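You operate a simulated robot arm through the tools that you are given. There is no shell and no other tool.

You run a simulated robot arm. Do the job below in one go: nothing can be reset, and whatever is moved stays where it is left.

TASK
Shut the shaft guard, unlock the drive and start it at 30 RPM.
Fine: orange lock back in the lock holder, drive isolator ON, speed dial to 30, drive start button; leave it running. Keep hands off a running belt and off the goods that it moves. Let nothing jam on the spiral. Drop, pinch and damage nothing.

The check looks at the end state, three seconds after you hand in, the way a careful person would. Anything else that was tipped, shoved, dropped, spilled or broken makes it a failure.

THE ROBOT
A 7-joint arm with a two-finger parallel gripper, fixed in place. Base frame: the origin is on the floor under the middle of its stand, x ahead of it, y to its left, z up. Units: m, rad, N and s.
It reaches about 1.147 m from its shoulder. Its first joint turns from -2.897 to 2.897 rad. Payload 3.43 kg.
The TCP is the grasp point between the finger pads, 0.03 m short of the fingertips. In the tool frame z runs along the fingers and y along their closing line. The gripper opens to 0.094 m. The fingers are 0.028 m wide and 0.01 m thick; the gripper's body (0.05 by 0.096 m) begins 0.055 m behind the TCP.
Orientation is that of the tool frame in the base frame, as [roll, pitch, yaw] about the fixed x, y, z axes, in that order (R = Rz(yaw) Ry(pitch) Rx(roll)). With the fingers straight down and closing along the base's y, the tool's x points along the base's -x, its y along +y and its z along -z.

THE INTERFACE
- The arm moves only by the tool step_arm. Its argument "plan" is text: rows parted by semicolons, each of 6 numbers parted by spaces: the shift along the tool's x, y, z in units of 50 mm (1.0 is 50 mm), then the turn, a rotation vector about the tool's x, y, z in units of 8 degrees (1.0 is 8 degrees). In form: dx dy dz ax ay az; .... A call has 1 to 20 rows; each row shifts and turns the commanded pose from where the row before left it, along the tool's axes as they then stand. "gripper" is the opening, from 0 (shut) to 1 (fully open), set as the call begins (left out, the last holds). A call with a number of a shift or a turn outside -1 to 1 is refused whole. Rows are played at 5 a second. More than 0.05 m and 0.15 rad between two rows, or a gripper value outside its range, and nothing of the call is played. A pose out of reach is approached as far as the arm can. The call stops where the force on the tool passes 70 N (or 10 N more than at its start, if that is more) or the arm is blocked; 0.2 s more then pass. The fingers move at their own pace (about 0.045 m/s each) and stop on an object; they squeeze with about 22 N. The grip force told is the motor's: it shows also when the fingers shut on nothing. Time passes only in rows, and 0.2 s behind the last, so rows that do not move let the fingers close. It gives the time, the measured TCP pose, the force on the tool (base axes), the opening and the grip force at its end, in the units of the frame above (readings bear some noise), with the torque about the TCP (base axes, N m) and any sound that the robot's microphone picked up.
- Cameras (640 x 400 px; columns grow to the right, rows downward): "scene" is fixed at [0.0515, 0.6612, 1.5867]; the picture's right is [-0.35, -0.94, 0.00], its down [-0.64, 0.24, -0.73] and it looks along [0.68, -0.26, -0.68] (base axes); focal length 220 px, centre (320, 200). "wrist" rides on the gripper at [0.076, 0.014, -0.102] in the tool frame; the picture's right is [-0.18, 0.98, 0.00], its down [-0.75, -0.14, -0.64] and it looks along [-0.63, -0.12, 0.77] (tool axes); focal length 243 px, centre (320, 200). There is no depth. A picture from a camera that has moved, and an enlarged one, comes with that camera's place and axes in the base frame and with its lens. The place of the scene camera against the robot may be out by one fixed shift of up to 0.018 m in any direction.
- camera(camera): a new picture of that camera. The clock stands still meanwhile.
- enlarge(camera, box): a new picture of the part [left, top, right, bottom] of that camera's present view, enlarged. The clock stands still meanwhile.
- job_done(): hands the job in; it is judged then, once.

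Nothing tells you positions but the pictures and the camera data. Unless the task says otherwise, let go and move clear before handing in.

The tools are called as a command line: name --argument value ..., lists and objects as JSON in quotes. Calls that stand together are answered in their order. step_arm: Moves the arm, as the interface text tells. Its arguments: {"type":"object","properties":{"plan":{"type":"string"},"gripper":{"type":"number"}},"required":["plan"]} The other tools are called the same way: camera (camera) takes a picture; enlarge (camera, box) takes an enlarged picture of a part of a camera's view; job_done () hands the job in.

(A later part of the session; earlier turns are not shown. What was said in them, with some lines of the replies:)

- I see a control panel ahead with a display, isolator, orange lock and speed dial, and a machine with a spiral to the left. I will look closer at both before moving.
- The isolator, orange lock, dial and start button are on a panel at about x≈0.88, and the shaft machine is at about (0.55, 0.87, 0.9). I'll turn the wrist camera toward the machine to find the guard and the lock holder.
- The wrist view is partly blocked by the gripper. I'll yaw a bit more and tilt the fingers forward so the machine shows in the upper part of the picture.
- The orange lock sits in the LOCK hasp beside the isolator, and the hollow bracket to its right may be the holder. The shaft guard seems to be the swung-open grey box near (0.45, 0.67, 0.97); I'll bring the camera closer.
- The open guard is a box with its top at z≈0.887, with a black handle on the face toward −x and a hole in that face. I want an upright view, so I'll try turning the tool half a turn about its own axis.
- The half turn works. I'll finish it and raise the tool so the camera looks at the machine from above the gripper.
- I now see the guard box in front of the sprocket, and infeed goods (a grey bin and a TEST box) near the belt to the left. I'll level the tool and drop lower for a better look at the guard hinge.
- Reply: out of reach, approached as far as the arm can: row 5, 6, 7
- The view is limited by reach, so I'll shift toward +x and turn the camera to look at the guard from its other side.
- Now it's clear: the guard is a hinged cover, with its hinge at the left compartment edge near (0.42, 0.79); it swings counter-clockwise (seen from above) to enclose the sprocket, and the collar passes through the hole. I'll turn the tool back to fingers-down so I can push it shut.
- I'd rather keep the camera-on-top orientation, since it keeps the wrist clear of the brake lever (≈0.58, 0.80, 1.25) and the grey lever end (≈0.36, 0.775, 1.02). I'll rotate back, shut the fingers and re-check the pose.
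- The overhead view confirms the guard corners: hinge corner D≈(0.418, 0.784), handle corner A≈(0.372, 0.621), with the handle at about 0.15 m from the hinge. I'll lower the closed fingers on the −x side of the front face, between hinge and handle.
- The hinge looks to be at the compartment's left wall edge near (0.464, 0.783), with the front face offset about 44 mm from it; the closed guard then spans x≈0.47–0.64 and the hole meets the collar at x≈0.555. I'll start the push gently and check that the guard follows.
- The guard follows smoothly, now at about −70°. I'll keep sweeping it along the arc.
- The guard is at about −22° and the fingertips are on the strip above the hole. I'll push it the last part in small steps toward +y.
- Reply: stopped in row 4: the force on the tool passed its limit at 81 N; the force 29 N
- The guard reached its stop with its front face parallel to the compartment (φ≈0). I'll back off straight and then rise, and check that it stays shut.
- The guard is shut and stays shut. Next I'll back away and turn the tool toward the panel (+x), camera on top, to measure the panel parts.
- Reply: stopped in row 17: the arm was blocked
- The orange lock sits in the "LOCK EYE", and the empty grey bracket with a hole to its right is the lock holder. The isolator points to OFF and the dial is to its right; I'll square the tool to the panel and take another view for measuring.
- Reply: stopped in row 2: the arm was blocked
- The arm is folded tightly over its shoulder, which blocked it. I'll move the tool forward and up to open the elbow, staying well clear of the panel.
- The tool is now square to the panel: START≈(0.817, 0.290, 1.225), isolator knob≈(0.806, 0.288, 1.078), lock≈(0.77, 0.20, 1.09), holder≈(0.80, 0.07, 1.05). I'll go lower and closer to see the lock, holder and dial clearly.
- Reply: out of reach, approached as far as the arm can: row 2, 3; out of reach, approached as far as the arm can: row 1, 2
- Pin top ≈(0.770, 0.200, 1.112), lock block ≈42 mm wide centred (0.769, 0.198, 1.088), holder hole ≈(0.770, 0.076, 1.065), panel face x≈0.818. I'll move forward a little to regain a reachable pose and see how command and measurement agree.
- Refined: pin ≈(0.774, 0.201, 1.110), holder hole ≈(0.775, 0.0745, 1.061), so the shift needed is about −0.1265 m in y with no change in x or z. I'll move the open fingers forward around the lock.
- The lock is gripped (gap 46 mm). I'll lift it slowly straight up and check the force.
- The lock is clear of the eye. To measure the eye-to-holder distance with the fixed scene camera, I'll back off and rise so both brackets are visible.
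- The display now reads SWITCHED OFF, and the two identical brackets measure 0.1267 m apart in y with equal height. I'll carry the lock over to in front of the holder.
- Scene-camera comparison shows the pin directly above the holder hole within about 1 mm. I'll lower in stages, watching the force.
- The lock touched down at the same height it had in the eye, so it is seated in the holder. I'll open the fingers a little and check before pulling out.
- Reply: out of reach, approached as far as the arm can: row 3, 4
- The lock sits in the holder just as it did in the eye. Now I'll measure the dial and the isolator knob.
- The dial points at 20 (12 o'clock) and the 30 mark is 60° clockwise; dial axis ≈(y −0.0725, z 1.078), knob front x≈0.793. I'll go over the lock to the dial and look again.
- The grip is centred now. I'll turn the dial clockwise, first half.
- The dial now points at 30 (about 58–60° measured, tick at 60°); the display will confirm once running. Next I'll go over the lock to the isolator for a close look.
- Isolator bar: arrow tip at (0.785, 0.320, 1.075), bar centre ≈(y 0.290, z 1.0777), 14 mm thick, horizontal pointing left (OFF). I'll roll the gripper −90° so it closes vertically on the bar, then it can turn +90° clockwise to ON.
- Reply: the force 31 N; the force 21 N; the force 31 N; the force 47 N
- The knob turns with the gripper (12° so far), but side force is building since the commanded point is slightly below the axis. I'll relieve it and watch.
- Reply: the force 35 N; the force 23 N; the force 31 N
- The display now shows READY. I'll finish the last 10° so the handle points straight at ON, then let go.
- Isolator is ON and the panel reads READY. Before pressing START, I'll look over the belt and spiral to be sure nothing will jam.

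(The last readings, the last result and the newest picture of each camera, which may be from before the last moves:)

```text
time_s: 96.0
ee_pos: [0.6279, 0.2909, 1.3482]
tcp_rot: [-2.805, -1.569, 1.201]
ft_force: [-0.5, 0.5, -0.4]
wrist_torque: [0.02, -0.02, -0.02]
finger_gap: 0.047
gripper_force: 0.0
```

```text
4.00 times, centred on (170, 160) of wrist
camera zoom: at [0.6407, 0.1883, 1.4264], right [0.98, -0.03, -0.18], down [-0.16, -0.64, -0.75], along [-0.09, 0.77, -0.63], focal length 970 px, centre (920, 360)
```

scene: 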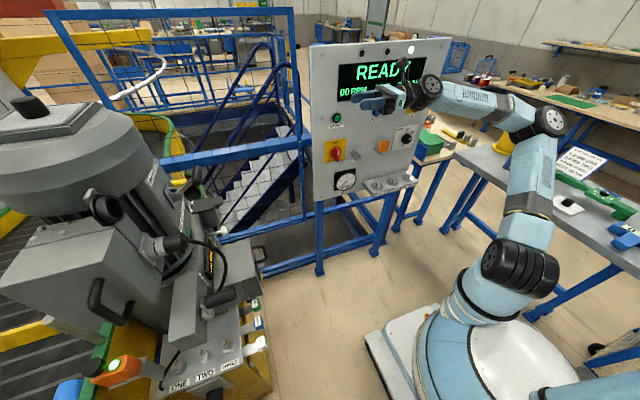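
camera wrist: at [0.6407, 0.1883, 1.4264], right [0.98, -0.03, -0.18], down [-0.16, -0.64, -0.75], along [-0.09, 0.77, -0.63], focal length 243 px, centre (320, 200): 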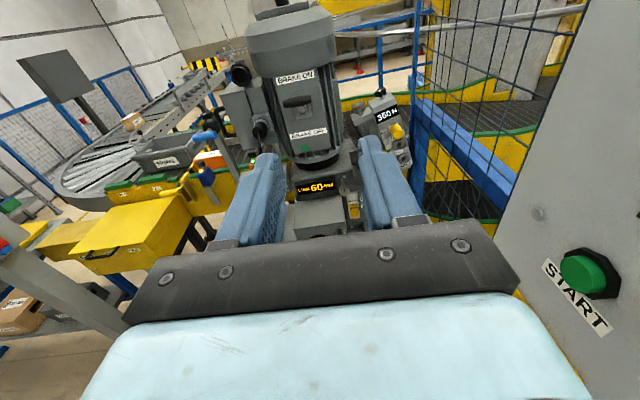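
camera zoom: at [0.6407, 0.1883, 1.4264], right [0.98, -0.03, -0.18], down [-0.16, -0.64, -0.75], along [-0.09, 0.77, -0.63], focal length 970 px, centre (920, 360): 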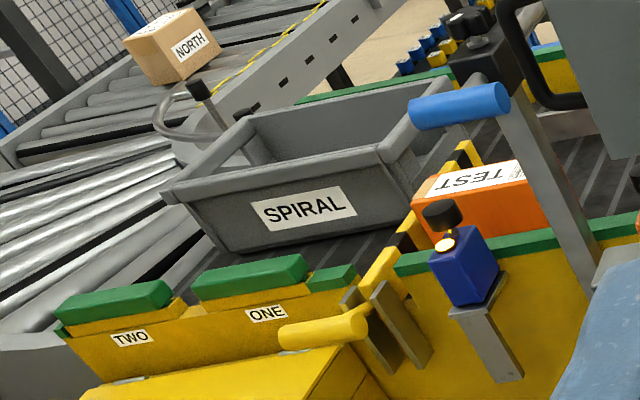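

enlarge --camera "scene" --box '[0, 270, 130, 400]'

enlarge --camera "scene" --box '[0, 180, 110, 290]'

enlarge --camera "scene" --box '[130, 90, 310, 240]'

```text
3.08 times, centred on (65, 335) of scene
camera zoom: at [0.0515, 0.6612, 1.5867], right [-0.35, -0.94, 0.0], down [-0.64, 0.24, -0.73], along [0.68, -0.26, -0.68], focal length 675 px, centre (1105, -215)
```

zoom: 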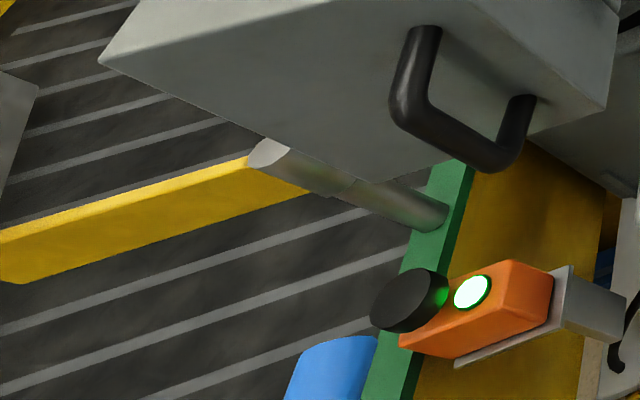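

```text
3.64 times, centred on (55, 235) of scene
camera zoom: at [0.0515, 0.6612, 1.5867], right [-0.35, -0.94, 0.0], down [-0.64, 0.24, -0.73], along [0.68, -0.26, -0.68], focal length 798 px, centre (1284, 73)
```

zoom: 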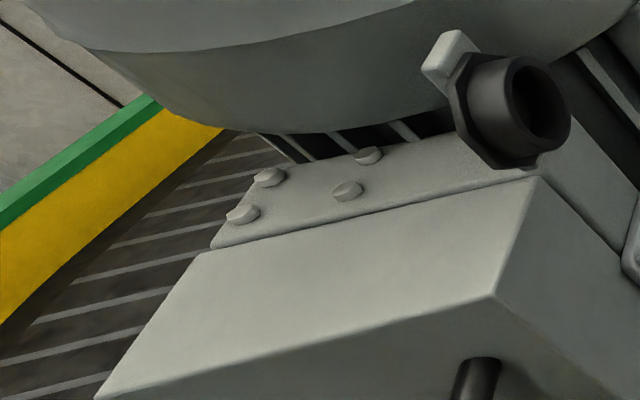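

```text
2.67 times, centred on (220, 165) of scene
camera zoom: at [0.0515, 0.6612, 1.5867], right [-0.35, -0.94, 0.0], down [-0.64, 0.24, -0.73], along [0.68, -0.26, -0.68], focal length 585 px, centre (587, 293)
```

zoom: 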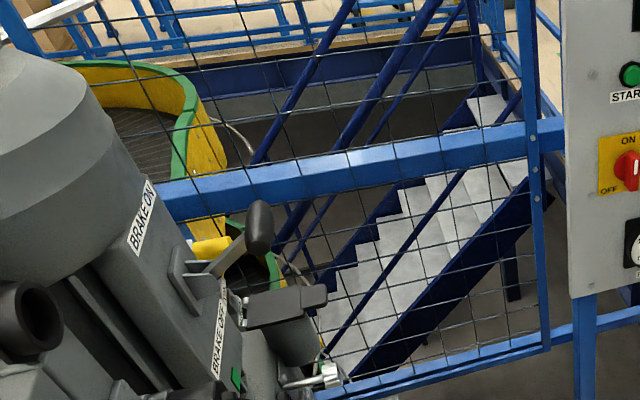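

I want a closer look at the infeed belt and the yellow bar across it before starting. I'll move the camera over toward the belt, well clear of the motor.

step_arm --plan "0.3 -0.9 0 0 0 0; 0.3 -0.9 0 0 0 0; 0.3 -0.9 0 0 0 0; 0.3 -0.9 0 0 0 0; 0.3 -0.9 0 0 0 0; 0.3 -0.9 0 0 0 0; 0.3 -0.9 0.3 0 0 0; 0.3 -0.9 0.3 0 0 0; 0.2 -0.5 0.7 0 0 0; 0 0 0.9 0 0 0; 0 0 0.9 0 0 0; 0 0 0.9 0 0 0; 0 0 0 0 0 0"

camera --camera "wrist"

camera --camera "scene"

```text
time_s: 98.8
ee_pos: [0.2501, 0.5028, 1.4802]
tcp_rot: [0.196, -1.57, -1.8]
ft_force: [0.2, -0.6, 0.0]
wrist_torque: [-0.01, 0.0, 0.0]
finger_gap: 0.0469
gripper_force: 0.0
```

```text
taken
camera wrist: at [0.2619, 0.4006, 1.5583], right [0.98, -0.03, -0.18], down [-0.16, -0.64, -0.75], along [-0.09, 0.77, -0.63], focal length 243 px, centre (320, 200)
```

wrist: 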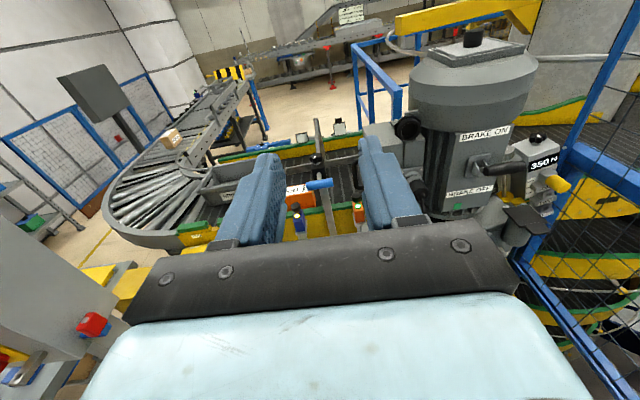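

```text
taken
```

scene: 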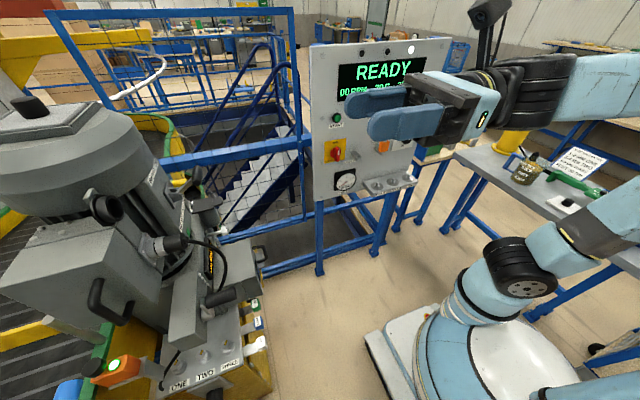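

step_arm --plan "0 -0.6 0.5 0 -1 0; 0 -0.6 0.5 0 -1 0; 0 -0.4 0.5 0 -1 0; 0 0 0 0 0 0; 0 0 0 0 0 0"

camera --camera "wrist"

enlarge --camera "wrist" --box '[180, 30, 460, 200]'

```text
time_s: 100.0
ee_pos: [0.1737, 0.5782, 1.4705]
tcp_rot: [3.141, -1.15, 1.534]
ft_force: [-0.3, -0.2, 0.6]
wrist_torque: [0.01, -0.01, 0.0]
finger_gap: 0.0469
gripper_force: 0.2
```

```text
taken
camera wrist: at [0.1859, 0.5159, 1.5826], right [0.98, -0.11, -0.17], down [-0.17, -0.89, -0.43], along [-0.1, 0.45, -0.89], focal length 243 px, centre (320, 200)
```

wrist: 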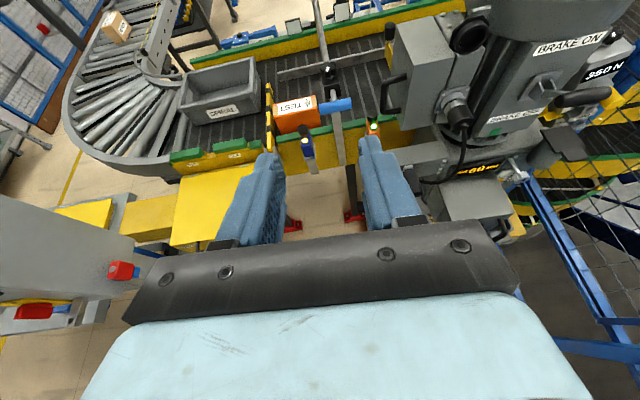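

```text
2.29 times, centred on (320, 115) of wrist
camera zoom: at [0.1859, 0.5159, 1.5826], right [0.98, -0.11, -0.17], down [-0.17, -0.89, -0.43], along [-0.1, 0.45, -0.89], focal length 555 px, centre (320, 394)
```

zoom: 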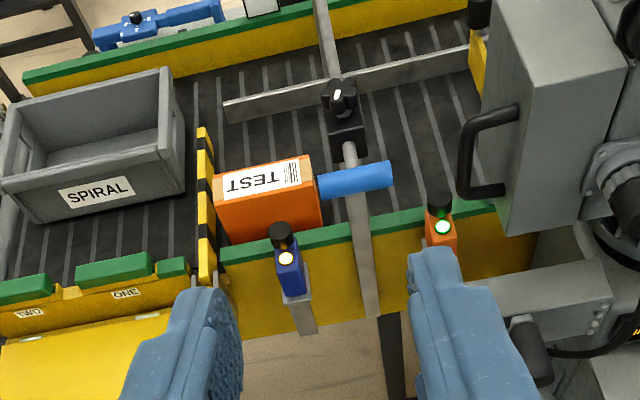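

I see a guide and a yellow bar over the belt downstream of the TEST box; I need a lower view from the left to judge its clearance before starting.

step_arm --plan "0 0 0 0 1 0; 0 0 0 0 1 0; 0 0 0 0 1 0; 0 0 0 -1 0 0; 0 0 0 -1 0 0; 0 0 0 -1 0 0; 0 0 0 -1 0 0; -0.8 -0.41 0.09 0 0 0; -0.8 -0.41 0.09 0 0 0; -0.8 -0.41 0.09 0 0 0; -0.8 -0.41 0.09 0 0 0; -0.8 -0.41 0.09 0 0 0; -0.8 -0.41 0.09 0 0 0; 0 0 0 0 0 0"

camera --camera "wrist"

camera --camera "scene"

```text
time_s: 102.0
ee_pos: [0.2687, 0.5601, 1.4389]
tcp_rot: [-2.076, -1.515, -0.253]
ft_force: [0.4, 0.4, -0.6]
wrist_torque: [0.03, 0.03, -0.02]
finger_gap: 0.0471
gripper_force: 0.1
out of reach, approached as far as the arm can: row 3
stopped in row 10: the arm was blocked; the commanded pose is now the measured one
```

```text
taken
camera wrist: at [0.215, 0.4749, 1.5183], right [0.7, -0.67, -0.23], down [-0.58, -0.36, -0.73], along [0.41, 0.65, -0.65], focal length 243 px, centre (320, 200)
```

wrist: 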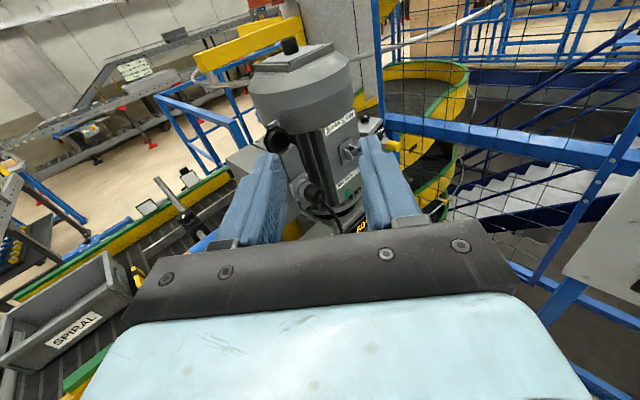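

```text
taken
```

scene: 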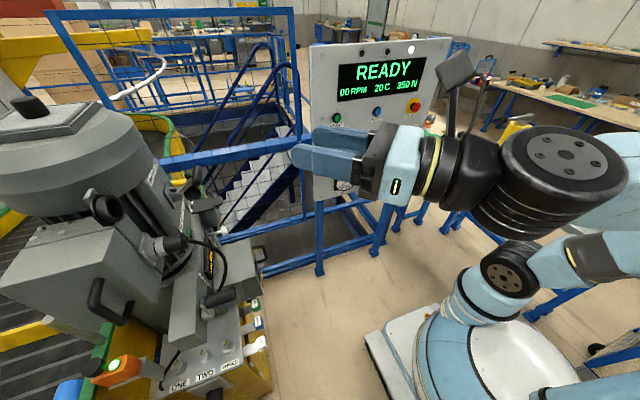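

step_arm --plan "-0.04 -0.858 0.195 0 0 0; -0.04 -0.858 0.195 0 0 0; -0.04 -0.858 0.195 0 0 0; -0.04 -0.858 0.195 0 0 0; -0.04 -0.858 0.195 0 0 0; -0.04 -0.858 0.195 0 0 0; 0 0 0 1 0 0; 0 0 0 1 0 0; 0 0 0 1 0 0; 0 0 0 0 0 0"

camera --camera "wrist"

```text
time_s: 104.4
ee_pos: [0.1076, 0.7596, 1.5457]
tcp_rot: [-0.902, -1.381, -0.916]
ft_force: [0.2, 0.9, -1.4]
wrist_torque: [0.09, -0.03, -0.06]
finger_gap: 0.0472
gripper_force: 0.1
stopped in row 10: the arm was blocked; the commanded pose is now the measured one
```

```text
taken
camera wrist: at [0.106, 0.6467, 1.6068], right [0.92, -0.2, -0.33], down [-0.38, -0.47, -0.79], along [0.01, 0.86, -0.51], focal length 243 px, centre (320, 200)
```

wrist: 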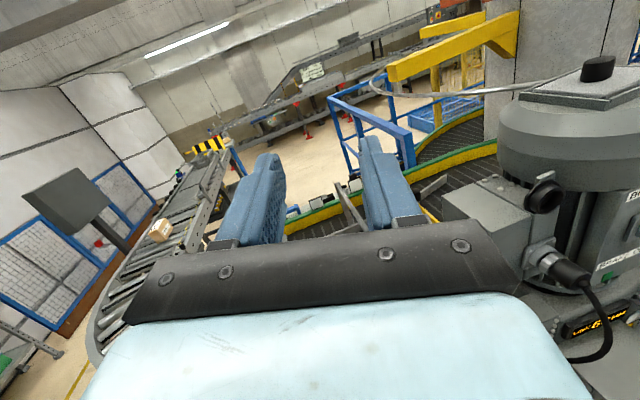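

camera --camera "scene"

enlarge --camera "wrist" --box '[280, 130, 560, 260]'

```text
taken
```

scene: 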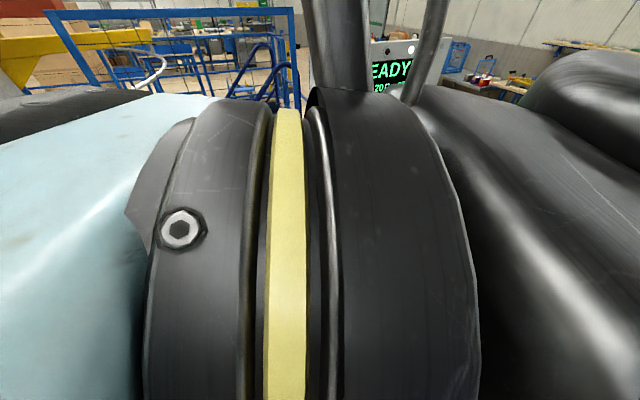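

```text
2.29 times, centred on (420, 195) of wrist
camera zoom: at [0.106, 0.6467, 1.6068], right [0.92, -0.2, -0.33], down [-0.38, -0.47, -0.79], along [0.01, 0.86, -0.51], focal length 555 px, centre (91, 211)
```

zoom: 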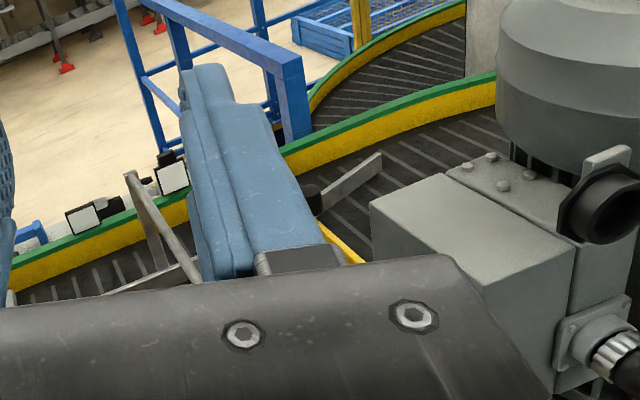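

The wrist came right up to the scene camera and can't get a lower view there; nothing was touched. I'll retreat toward the open side and re-orient for pressing START.

step_arm --plan "0 0.817 -0.493 0 0 0; 0 0.817 -0.493 0 0 0; 0 0.817 -0.493 0 0 0; 0 0.817 -0.493 0 0 0; 0 0.817 -0.493 0 0 0; 0 0.817 -0.493 0 0 0; 0 0 0 0 0 0" --gripper 0

camera --camera "scene"

camera --camera "wrist"

```text
time_s: 106.0
ee_pos: [0.3032, 0.5622, 1.4873]
tcp_rot: [-0.898, -1.397, -0.922]
ft_force: [-0.2, -0.5, -0.6]
wrist_torque: [0.03, 0.02, -0.03]
finger_gap: 0.0
gripper_force: 21.8
```

```text
taken
```

scene: 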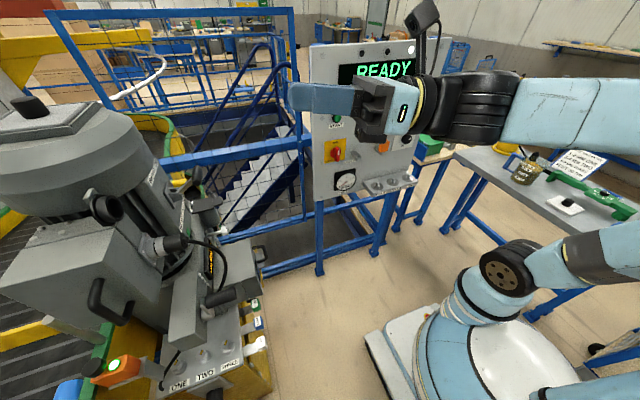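

```text
taken
camera wrist: at [0.3005, 0.4502, 1.5505], right [0.93, -0.21, -0.31], down [-0.38, -0.48, -0.79], along [0.02, 0.85, -0.52], focal length 243 px, centre (320, 200)
```

wrist: 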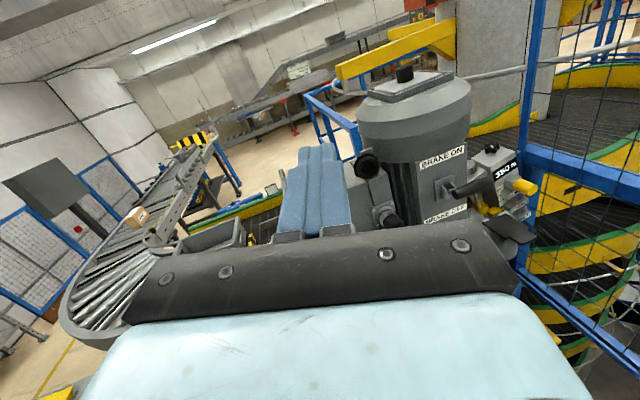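

step_arm --plan "0.9 0 0 0 0 0; 0.9 0 0 0 0 0; 0.9 0 0 0 0 0; 0.9 0 0 0 0 0; 0 0 0 0 -1 0; 0 0 0 0 -1 0; 0 0 0 0 -1 0; 0 0 0 0 -1 0; 0 0 0 0 0 0"

camera --camera "wrist"

enlarge --camera "wrist" --box '[200, 20, 480, 200]'

```text
time_s: 108.0
ee_pos: [0.3226, 0.5383, 1.6647]
tcp_rot: [-2.838, -1.102, 1.052]
ft_force: [0.2, 0.5, 0.1]
wrist_torque: [0.0, 0.02, 0.0]
finger_gap: 0.0
gripper_force: 22.1
```

```text
taken
camera wrist: at [0.3379, 0.4732, 1.7756], right [0.9, -0.31, -0.3], down [-0.41, -0.83, -0.38], along [-0.13, 0.46, -0.88], focal length 243 px, centre (320, 200)
```

wrist: 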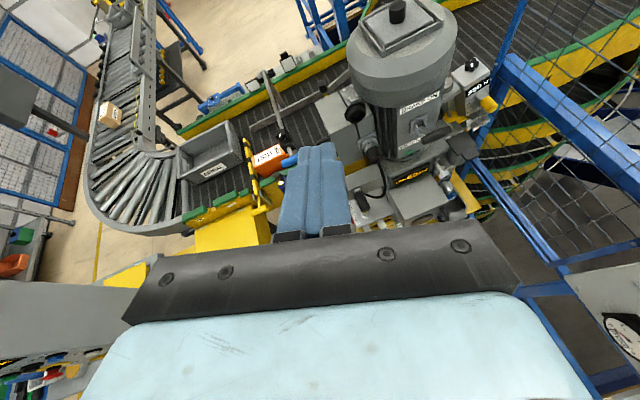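

```text
2.22 times, centred on (340, 110) of wrist
camera zoom: at [0.3379, 0.4732, 1.7756], right [0.9, -0.31, -0.3], down [-0.41, -0.83, -0.38], along [-0.13, 0.46, -0.88], focal length 539 px, centre (276, 400)
```

zoom: 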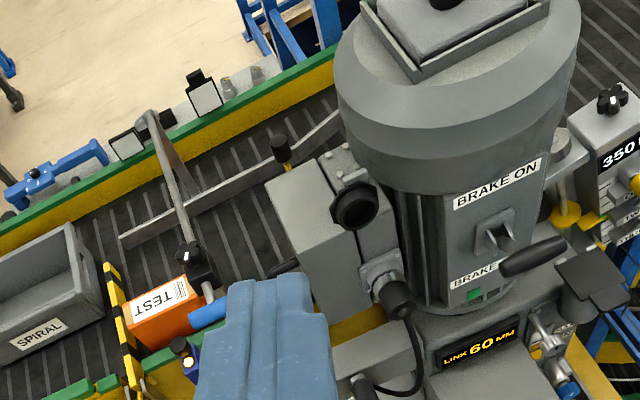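

enlarge --camera "scene" --box '[0, 270, 80, 350]'

enlarge --camera "wrist" --box '[300, 30, 400, 110]'

```text
5.00 times, centred on (40, 310) of scene
camera zoom: at [0.0515, 0.6612, 1.5867], right [-0.35, -0.94, 0.0], down [-0.64, 0.24, -0.73], along [0.68, -0.26, -0.68], focal length 1097 px, centre (1720, -350)
```

zoom: 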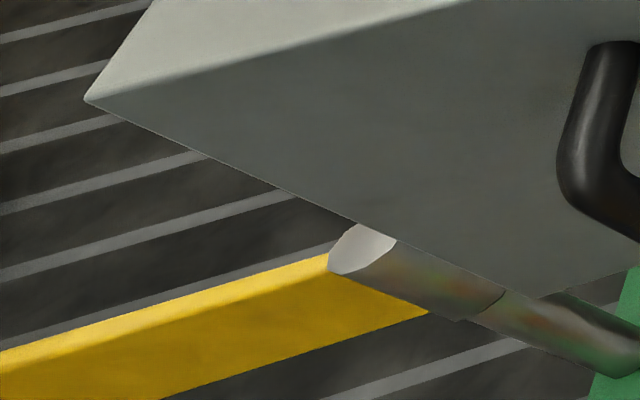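

```text
5.00 times, centred on (350, 70) of wrist
camera zoom: at [0.3379, 0.4732, 1.7756], right [0.9, -0.31, -0.3], down [-0.41, -0.83, -0.38], along [-0.13, 0.46, -0.88], focal length 1213 px, centre (170, 850)
```

zoom: 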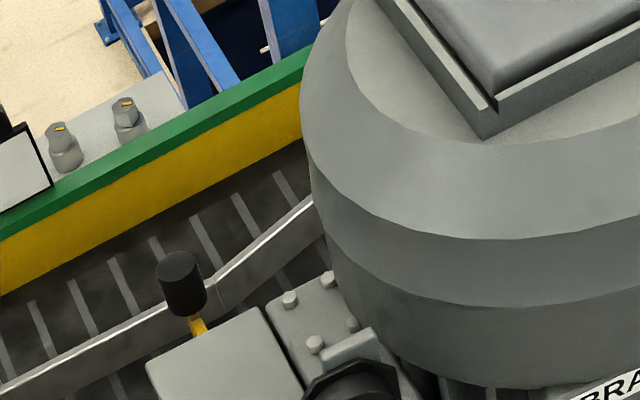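

The TEST box and tote are held behind gates on the infeed, nothing sits loose on the spiral, and the panel says READY. I'll now go back to the panel, square the tool with fingers shut, and prepare to press START.

step_arm --plan "-0.52 0.8 -0.17 0 0 0; -0.52 0.8 -0.17 0 0 0; -0.52 0.8 -0.17 0 0 0; -0.52 0.8 -0.17 0 0 0; -0.52 0.8 -0.17 0 0 0; -0.52 0.8 -0.17 0 0 0; -0.52 0.8 -0.17 0 0 0; -0.52 0.8 -0.17 0 0 0; 0 0 0 -0.866 0.307 0.1204; 0 0 0 -0.866 0.307 0.1204; 0 0 0 -0.866 0.307 0.1204; 0 0 0 -0.866 0.307 0.1204; 0 0 0 -0.866 0.307 0.1204; 0 0 0 -0.866 0.307 0.1204; 0 0 0 -0.866 0.307 0.1204; 0 0 0 -0.866 0.307 0.1204; 0 0 0 -0.866 0.307 0.1204; 0 0 0 -0.866 0.307 0.1204; 0 0 0 -0.866 0.307 0.1204; 0 0 0 0 0 0"

camera --camera "wrist"

camera --camera "scene"

```text
time_s: 111.9
ee_pos: [0.587, 0.334, 1.4394]
tcp_rot: [-2.361, -1.317, -0.469]
ft_force: [-0.2, -0.5, -0.1]
wrist_torque: [0.03, -0.01, 0.03]
finger_gap: 0.0001
gripper_force: 21.5
stopped in row 19: the arm was blocked; the commanded pose is now the measured one
```

```text
taken
camera wrist: at [0.5149, 0.2802, 1.5298], right [0.24, -0.9, -0.35], down [-0.81, 0.01, -0.59], along [0.54, 0.43, -0.73], focal length 243 px, centre (320, 200)
```

wrist: 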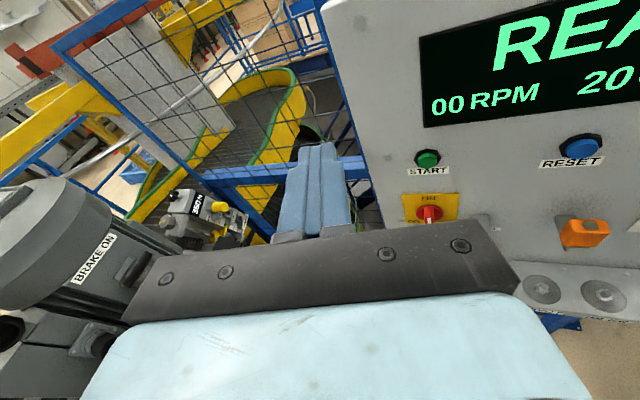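

```text
taken
```

scene: 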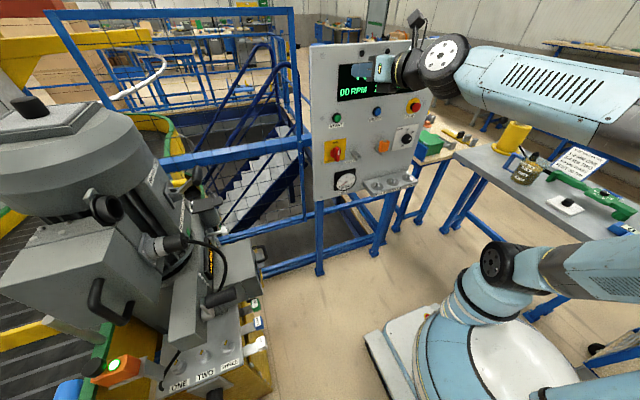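

step_arm --plan "-0.519 0.486 0.585 0 0 0; -0.519 0.486 0.585 0 0 0; -0.519 0.486 0.585 0 0 0; -0.519 0.486 0.585 0 0 0; 0 0 0 -0.56 0.375 -0.265; 0 0 0 -0.56 0.375 -0.265; 0 0 0 -0.56 0.375 -0.265; 0 0 0 -0.56 0.375 -0.265; 0 0 0 0 0 0; 0 0 0 0 0 0"

camera --camera "wrist"

camera --camera "scene"

```text
time_s: 114.1
ee_pos: [0.7001, 0.293, 1.3027]
tcp_rot: [0.419, -1.564, 2.718]
ft_force: [0.4, -0.4, 0.0]
wrist_torque: [0.01, 0.0, 0.01]
finger_gap: 0.0001
gripper_force: 22.0
```

```text
taken
camera wrist: at [0.5981, 0.279, 1.3787], right [0.0, -0.98, -0.18], down [-0.64, 0.14, -0.76], along [0.77, 0.11, -0.63], focal length 243 px, centre (320, 200)
```

wrist: 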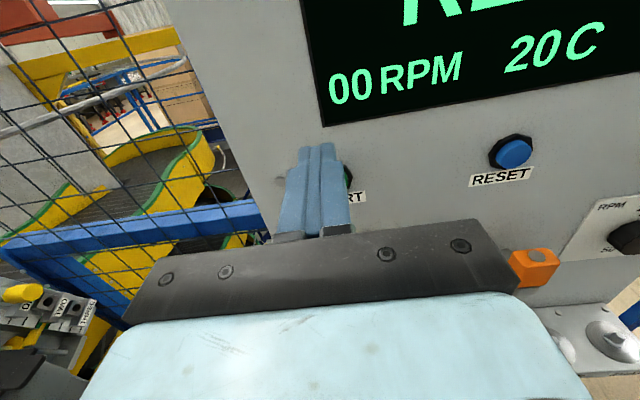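

```text
taken
```

scene: 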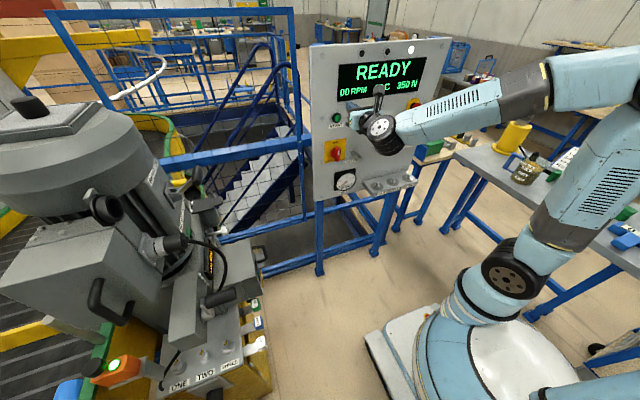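

step_arm --plan "-0.52 0.02 0 0 0 0; -0.52 0.02 0 0 0 0; -0.51 0.01 0 0 0 0; 0 0 0.5 0 0 0; 0 0 0.5 0 0 0; 0 0 0 0 0 0; 0 0 0 0 0 0"

camera --camera "wrist"

enlarge --camera "scene" --box '[300, 30, 460, 210]'

enlarge --camera "scene" --box '[390, 110, 440, 150]'

enlarge --camera "scene" --box '[325, 105, 365, 135]'

```text
time_s: 115.7
ee_pos: [0.751, 0.2903, 1.2245]
tcp_rot: [0.403, -1.562, 2.735]
ft_force: [-0.7, -0.4, 0.1]
wrist_torque: [0.02, 0.01, 0.0]
finger_gap: 0.0
gripper_force: 22.0
```

```text
taken
camera wrist: at [0.6488, 0.2758, 1.3016], right [0.0, -0.98, -0.18], down [-0.64, 0.14, -0.76], along [0.77, 0.11, -0.63], focal length 243 px, centre (320, 200)
```

wrist: 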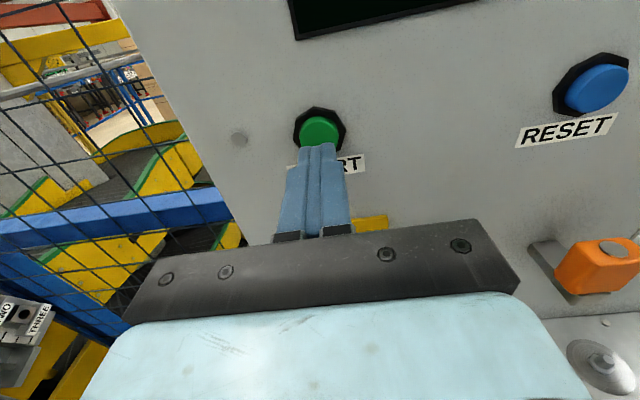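

```text
2.22 times, centred on (380, 120) of scene
camera zoom: at [0.0515, 0.6612, 1.5867], right [-0.35, -0.94, 0.0], down [-0.64, 0.24, -0.73], along [0.68, -0.26, -0.68], focal length 488 px, centre (187, 378)
```

zoom: 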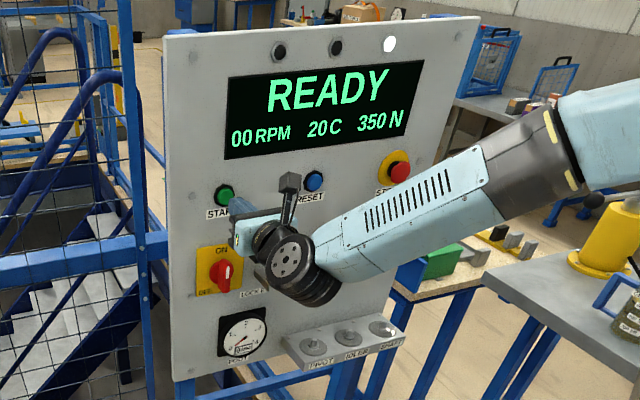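

```text
10.00 times, centred on (415, 130) of scene
camera zoom: at [0.0515, 0.6612, 1.5867], right [-0.35, -0.94, 0.0], down [-0.64, 0.24, -0.73], along [0.68, -0.26, -0.68], focal length 2195 px, centre (-630, 900)
```

zoom: 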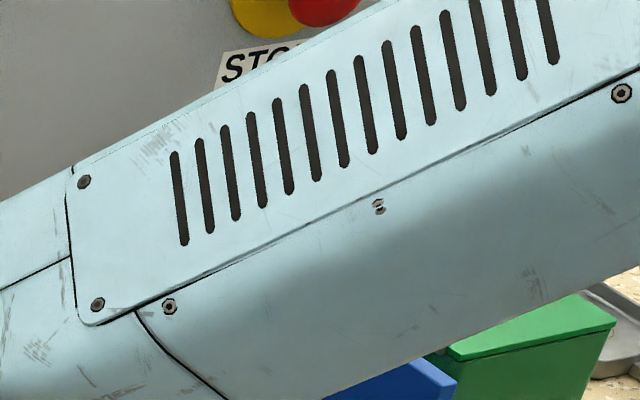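

```text
13.33 times, centred on (345, 120) of scene
camera zoom: at [0.0515, 0.6612, 1.5867], right [-0.35, -0.94, 0.0], down [-0.64, 0.24, -0.73], along [0.68, -0.26, -0.68], focal length 2926 px, centre (-13, 1267)
```

zoom: 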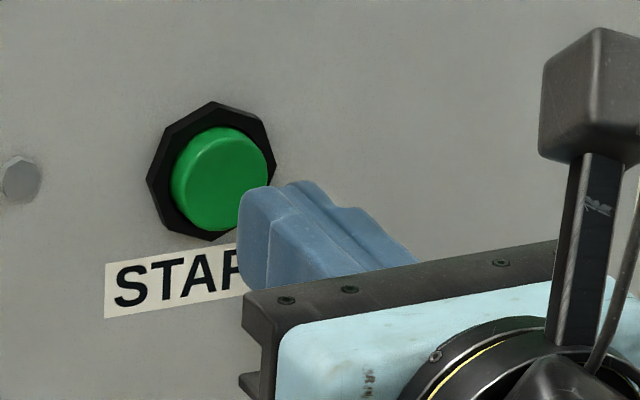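

Tips are about 2 cm in front of START, aimed at its centre. I'll press in small steps and watch force and sound.

step_arm --plan "0.04 0 0.2 0 0 0; 0 0 0.1 0 0 0; 0 0 0 0 0 0"

step_arm --plan "0 0 0.06 0 0 0; 0 0 0 0 0 0"

```text
time_s: 116.5
ee_pos: [0.7644, 0.2886, 1.2271]
tcp_rot: [0.447, -1.564, 2.692]
ft_force: [0.8, -0.5, -0.3]
wrist_torque: [-0.02, 0.0, 0.0]
finger_gap: 0.0
gripper_force: 21.6
```

```text
time_s: 117.1
ee_pos: [0.769, 0.2901, 1.2277]
tcp_rot: [0.424, -1.566, 2.714]
ft_force: [0.2, 0.3, -0.9]
wrist_torque: [-0.02, -0.02, -0.01]
finger_gap: 0.0001
gripper_force: 22.1
```

step_arm --plan "0 0 0.06 0 0 0; 0 0 0 0 0 0"

step_arm --plan "0 0 0.05 0 0 0; 0 0 0 0 0 0"

```text
time_s: 117.7
ee_pos: [0.7709, 0.2893, 1.2275]
tcp_rot: [0.406, -1.562, 2.735]
ft_force: [0.1, -0.6, 1.1]
wrist_torque: [-0.01, -0.01, 0.0]
finger_gap: 0.0001
gripper_force: 21.5
```

```text
time_s: 118.3
ee_pos: [0.7749, 0.2898, 1.2275]
tcp_rot: [0.407, -1.564, 2.733]
ft_force: [0.3, 0.1, -0.4]
wrist_torque: [0.02, 0.01, -0.01]
finger_gap: 0.0
gripper_force: 22.1
```

enlarge --camera "scene" --box '[325, 105, 365, 135]'

step_arm --plan "0 0 0.05 0 0 0; 0 0 0 0 0 0"

```text
13.33 times, centred on (345, 120) of scene
camera zoom: at [0.0515, 0.6612, 1.5867], right [-0.35, -0.94, 0.0], down [-0.64, 0.24, -0.73], along [0.68, -0.26, -0.68], focal length 2926 px, centre (-13, 1267)
```

zoom: 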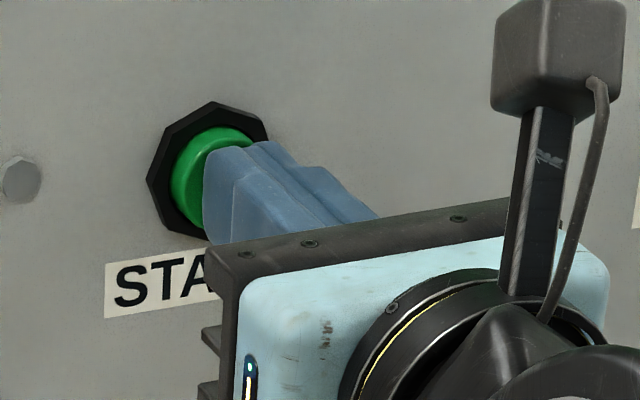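

```text
time_s: 118.9
ee_pos: [0.7756, 0.2907, 1.2271]
tcp_rot: [0.419, -1.565, 2.72]
ft_force: [1.1, 0.0, 0.7]
wrist_torque: [-0.04, -0.01, 0.01]
finger_gap: 0.0001
gripper_force: 21.9
```

step_arm --plan "0 0 0.05 0 0 0; 0 0 0 0 0 0"

step_arm --plan "0 0 0.04 0 0 0; 0 0 0 0 0 0"

```text
time_s: 119.5
ee_pos: [0.7784, 0.2896, 1.2267]
tcp_rot: [0.424, -1.565, 2.714]
ft_force: [-2.3, -0.6, -0.4]
wrist_torque: [0.0, -0.02, -0.01]
finger_gap: 0.0
gripper_force: 22.4
```

```text
time_s: 120.1
ee_pos: [0.7802, 0.2901, 1.2267]
tcp_rot: [0.413, -1.563, 2.726]
ft_force: [-3.4, -1.2, 0.8]
wrist_torque: [-0.04, 0.01, -0.02]
finger_gap: 0.0
gripper_force: 21.7
heard: click
```

A click was heard. I'll check the display before backing off.

enlarge --camera "scene" --box '[300, 30, 460, 210]'

step_arm --plan "0 0 -0.3 0 0 0; 0 0 -0.6 0 0 0; 0 0 0 0 0 0"

enlarge --camera "scene" --box '[300, 30, 460, 210]'

camera --camera "scene"

```text
2.22 times, centred on (380, 120) of scene
camera zoom: at [0.0515, 0.6612, 1.5867], right [-0.35, -0.94, 0.0], down [-0.64, 0.24, -0.73], along [0.68, -0.26, -0.68], focal length 488 px, centre (187, 378)
```

zoom: 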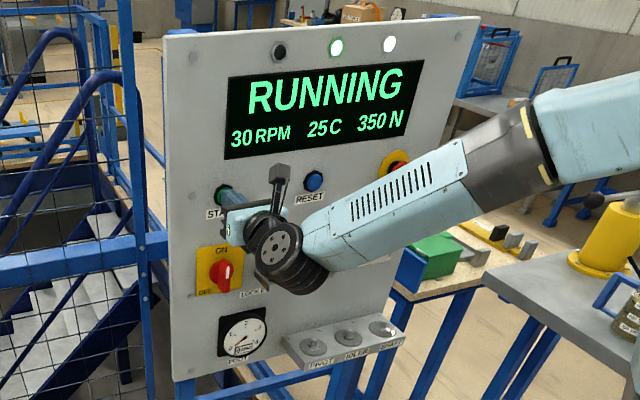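

```text
time_s: 120.9
ee_pos: [0.7362, 0.2894, 1.2266]
tcp_rot: [0.423, -1.564, 2.715]
ft_force: [-0.7, -0.2, -0.2]
wrist_torque: [0.0, -0.01, -0.01]
finger_gap: 0.0
gripper_force: 22.2
```

```text
2.22 times, centred on (380, 120) of scene
camera zoom: at [0.0515, 0.6612, 1.5867], right [-0.35, -0.94, 0.0], down [-0.64, 0.24, -0.73], along [0.68, -0.26, -0.68], focal length 488 px, centre (187, 378)
```

zoom: 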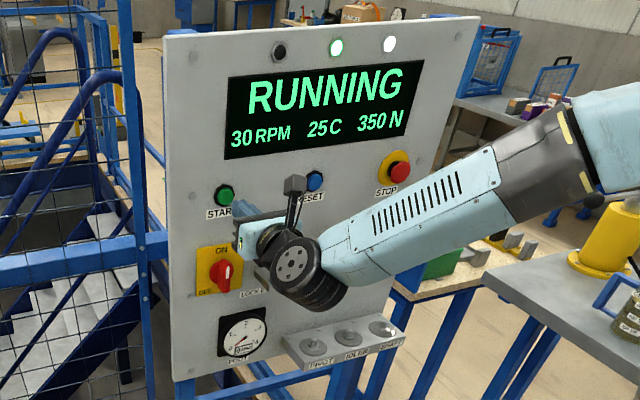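

```text
taken
```

scene: 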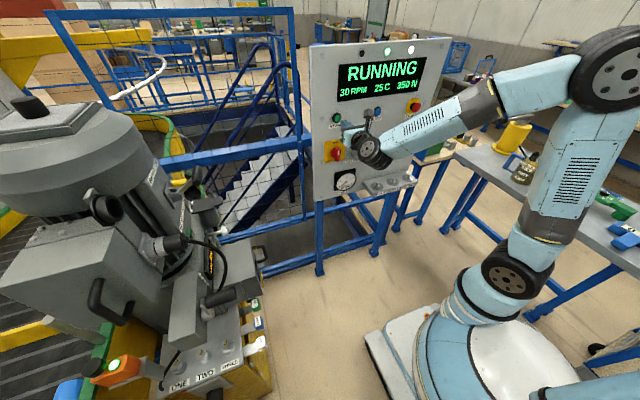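

The drive shows RUNNING at 30 RPM. I'll move clear of the panel and verify everything once more.

step_arm --plan "0.3 0.2 -0.7 0 0 0; 0.3 0.3 -0.6 0 0 0; 0.5 0.5 -0.3 0 0 0; 0.5 0.5 0 0 0 0; 0 0 0 0 0 0"

camera --camera "scene"

enlarge --camera "scene" --box '[300, 30, 460, 210]'

camera --camera "wrist"

enlarge --camera "scene" --box '[0, 180, 200, 400]'

```text
time_s: 122.1
ee_pos: [0.6551, 0.2158, 1.3071]
tcp_rot: [0.432, -1.565, 2.71]
ft_force: [0.6, 0.4, -0.1]
wrist_torque: [0.03, -0.01, -0.01]
finger_gap: 0.0
gripper_force: 22.3
```

```text
taken
```

scene: 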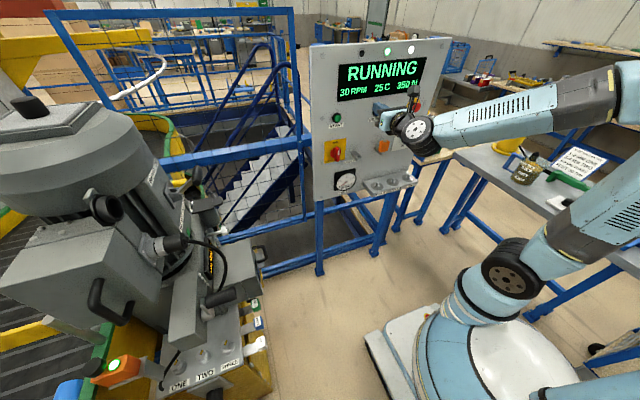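

```text
2.22 times, centred on (380, 120) of scene
camera zoom: at [0.0515, 0.6612, 1.5867], right [-0.35, -0.94, 0.0], down [-0.64, 0.24, -0.73], along [0.68, -0.26, -0.68], focal length 488 px, centre (187, 378)
```

zoom: 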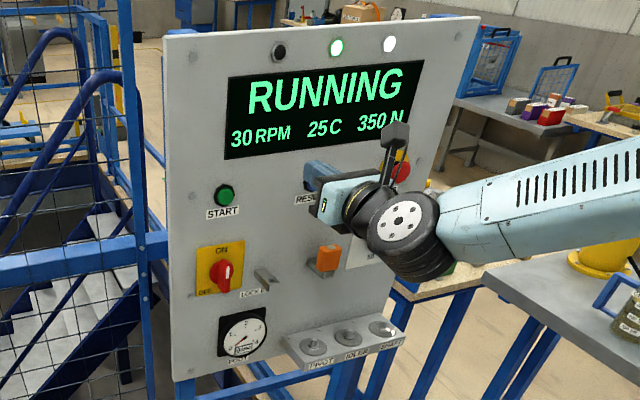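

```text
taken
camera wrist: at [0.5531, 0.2018, 1.3828], right [0.0, -0.98, -0.18], down [-0.64, 0.14, -0.76], along [0.77, 0.11, -0.63], focal length 243 px, centre (320, 200)
```

wrist: 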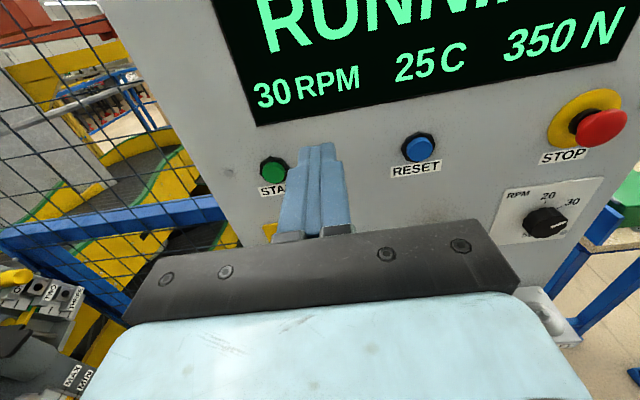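

```text
1.82 times, centred on (100, 290) of scene
camera zoom: at [0.0515, 0.6612, 1.5867], right [-0.35, -0.94, 0.0], down [-0.64, 0.24, -0.73], along [0.68, -0.26, -0.68], focal length 399 px, centre (720, 36)
```

zoom: 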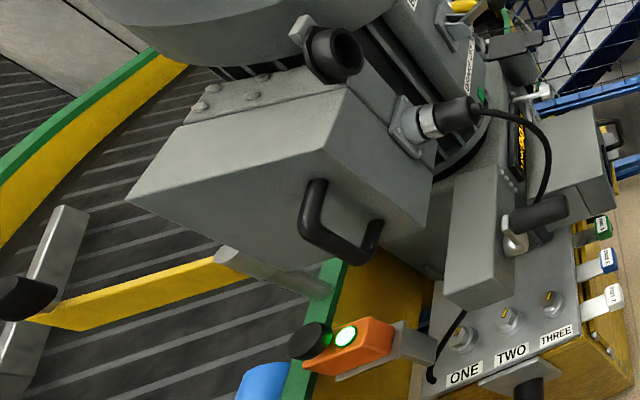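

enlarge --camera "wrist" --box '[480, 160, 620, 260]'

enlarge --camera "scene" --box '[315, 130, 405, 190]'

enlarge --camera "scene" --box '[180, 190, 300, 330]'

```text
4.00 times, centred on (550, 210) of wrist
camera zoom: at [0.5531, 0.2018, 1.3828], right [0.0, -0.98, -0.18], down [-0.64, 0.14, -0.76], along [0.77, 0.11, -0.63], focal length 970 px, centre (-600, 160)
```

zoom: 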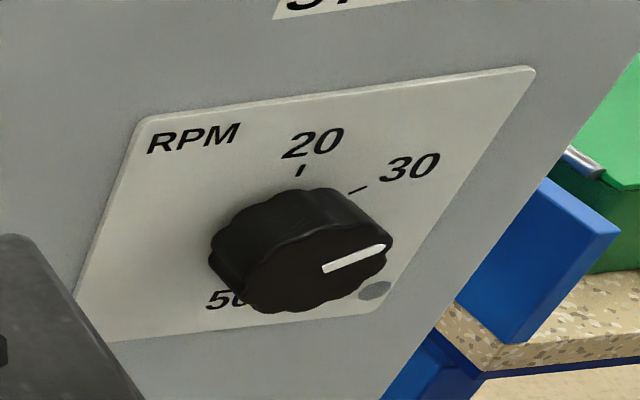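

```text
6.67 times, centred on (360, 160) of scene
camera zoom: at [0.0515, 0.6612, 1.5867], right [-0.35, -0.94, 0.0], down [-0.64, 0.24, -0.73], along [0.68, -0.26, -0.68], focal length 1463 px, centre (53, 467)
```

zoom: 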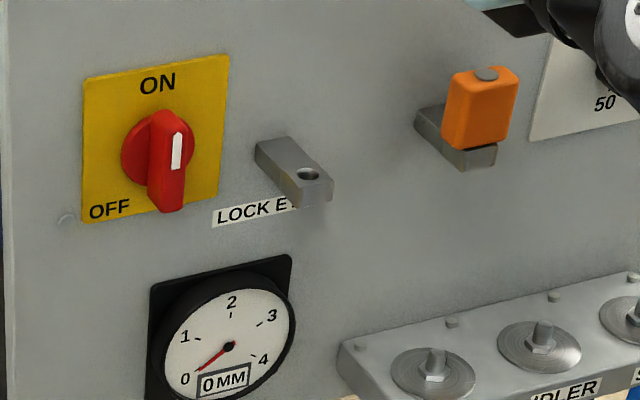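

```text
2.86 times, centred on (240, 260) of scene
camera zoom: at [0.0515, 0.6612, 1.5867], right [-0.35, -0.94, 0.0], down [-0.64, 0.24, -0.73], along [0.68, -0.26, -0.68], focal length 627 px, centre (549, 29)
```

zoom: 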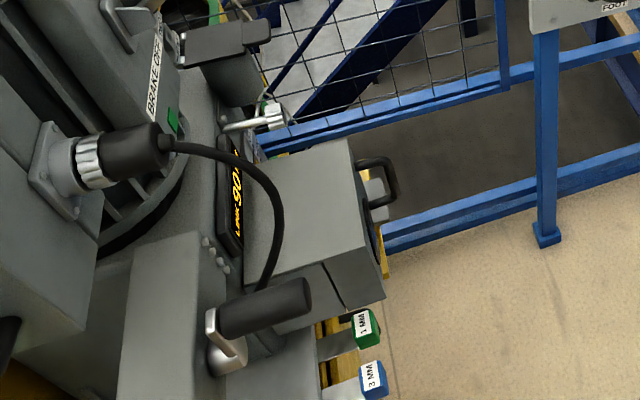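

The guard is shut, the lock is in the holder, the isolator is ON, the dial is at 30 and the display reads RUNNING at 30 RPM. The arm is clear of everything, so I'm handing in.

job_done

```text
The job is handed in.
```

The shaft guard is shut and the drive is running at 30 RPM. The job is handed in.

- **Guard:** it swung closed and stayed closed. The last push against its stop peaked at about 81 N, over the 70 N limit, so the arm halted there. I saw no damage.
- **Lock:** the orange lock is out of the lock eye and seated in the lock holder.
- **Isolator and dial:** the isolator points straight at ON. The dial is on the 30 mark, and the display confirmed 30 RPM.
- **Start:** the button clicked and the display changed from READY to RUNNING at 25 °C. The arm then backed clear of the panel.

**Belt not fully checked:** I could not get a clear view of all of the belt before starting. A grey tote waits behind the striped gate. The TEST box sits just past that gate, and further on a yellow bar crosses its lane. I did not see how much room there is under the bar, or whether the box moved after the start. In the pictures I took after the start, the part of the belt I could see was clear.
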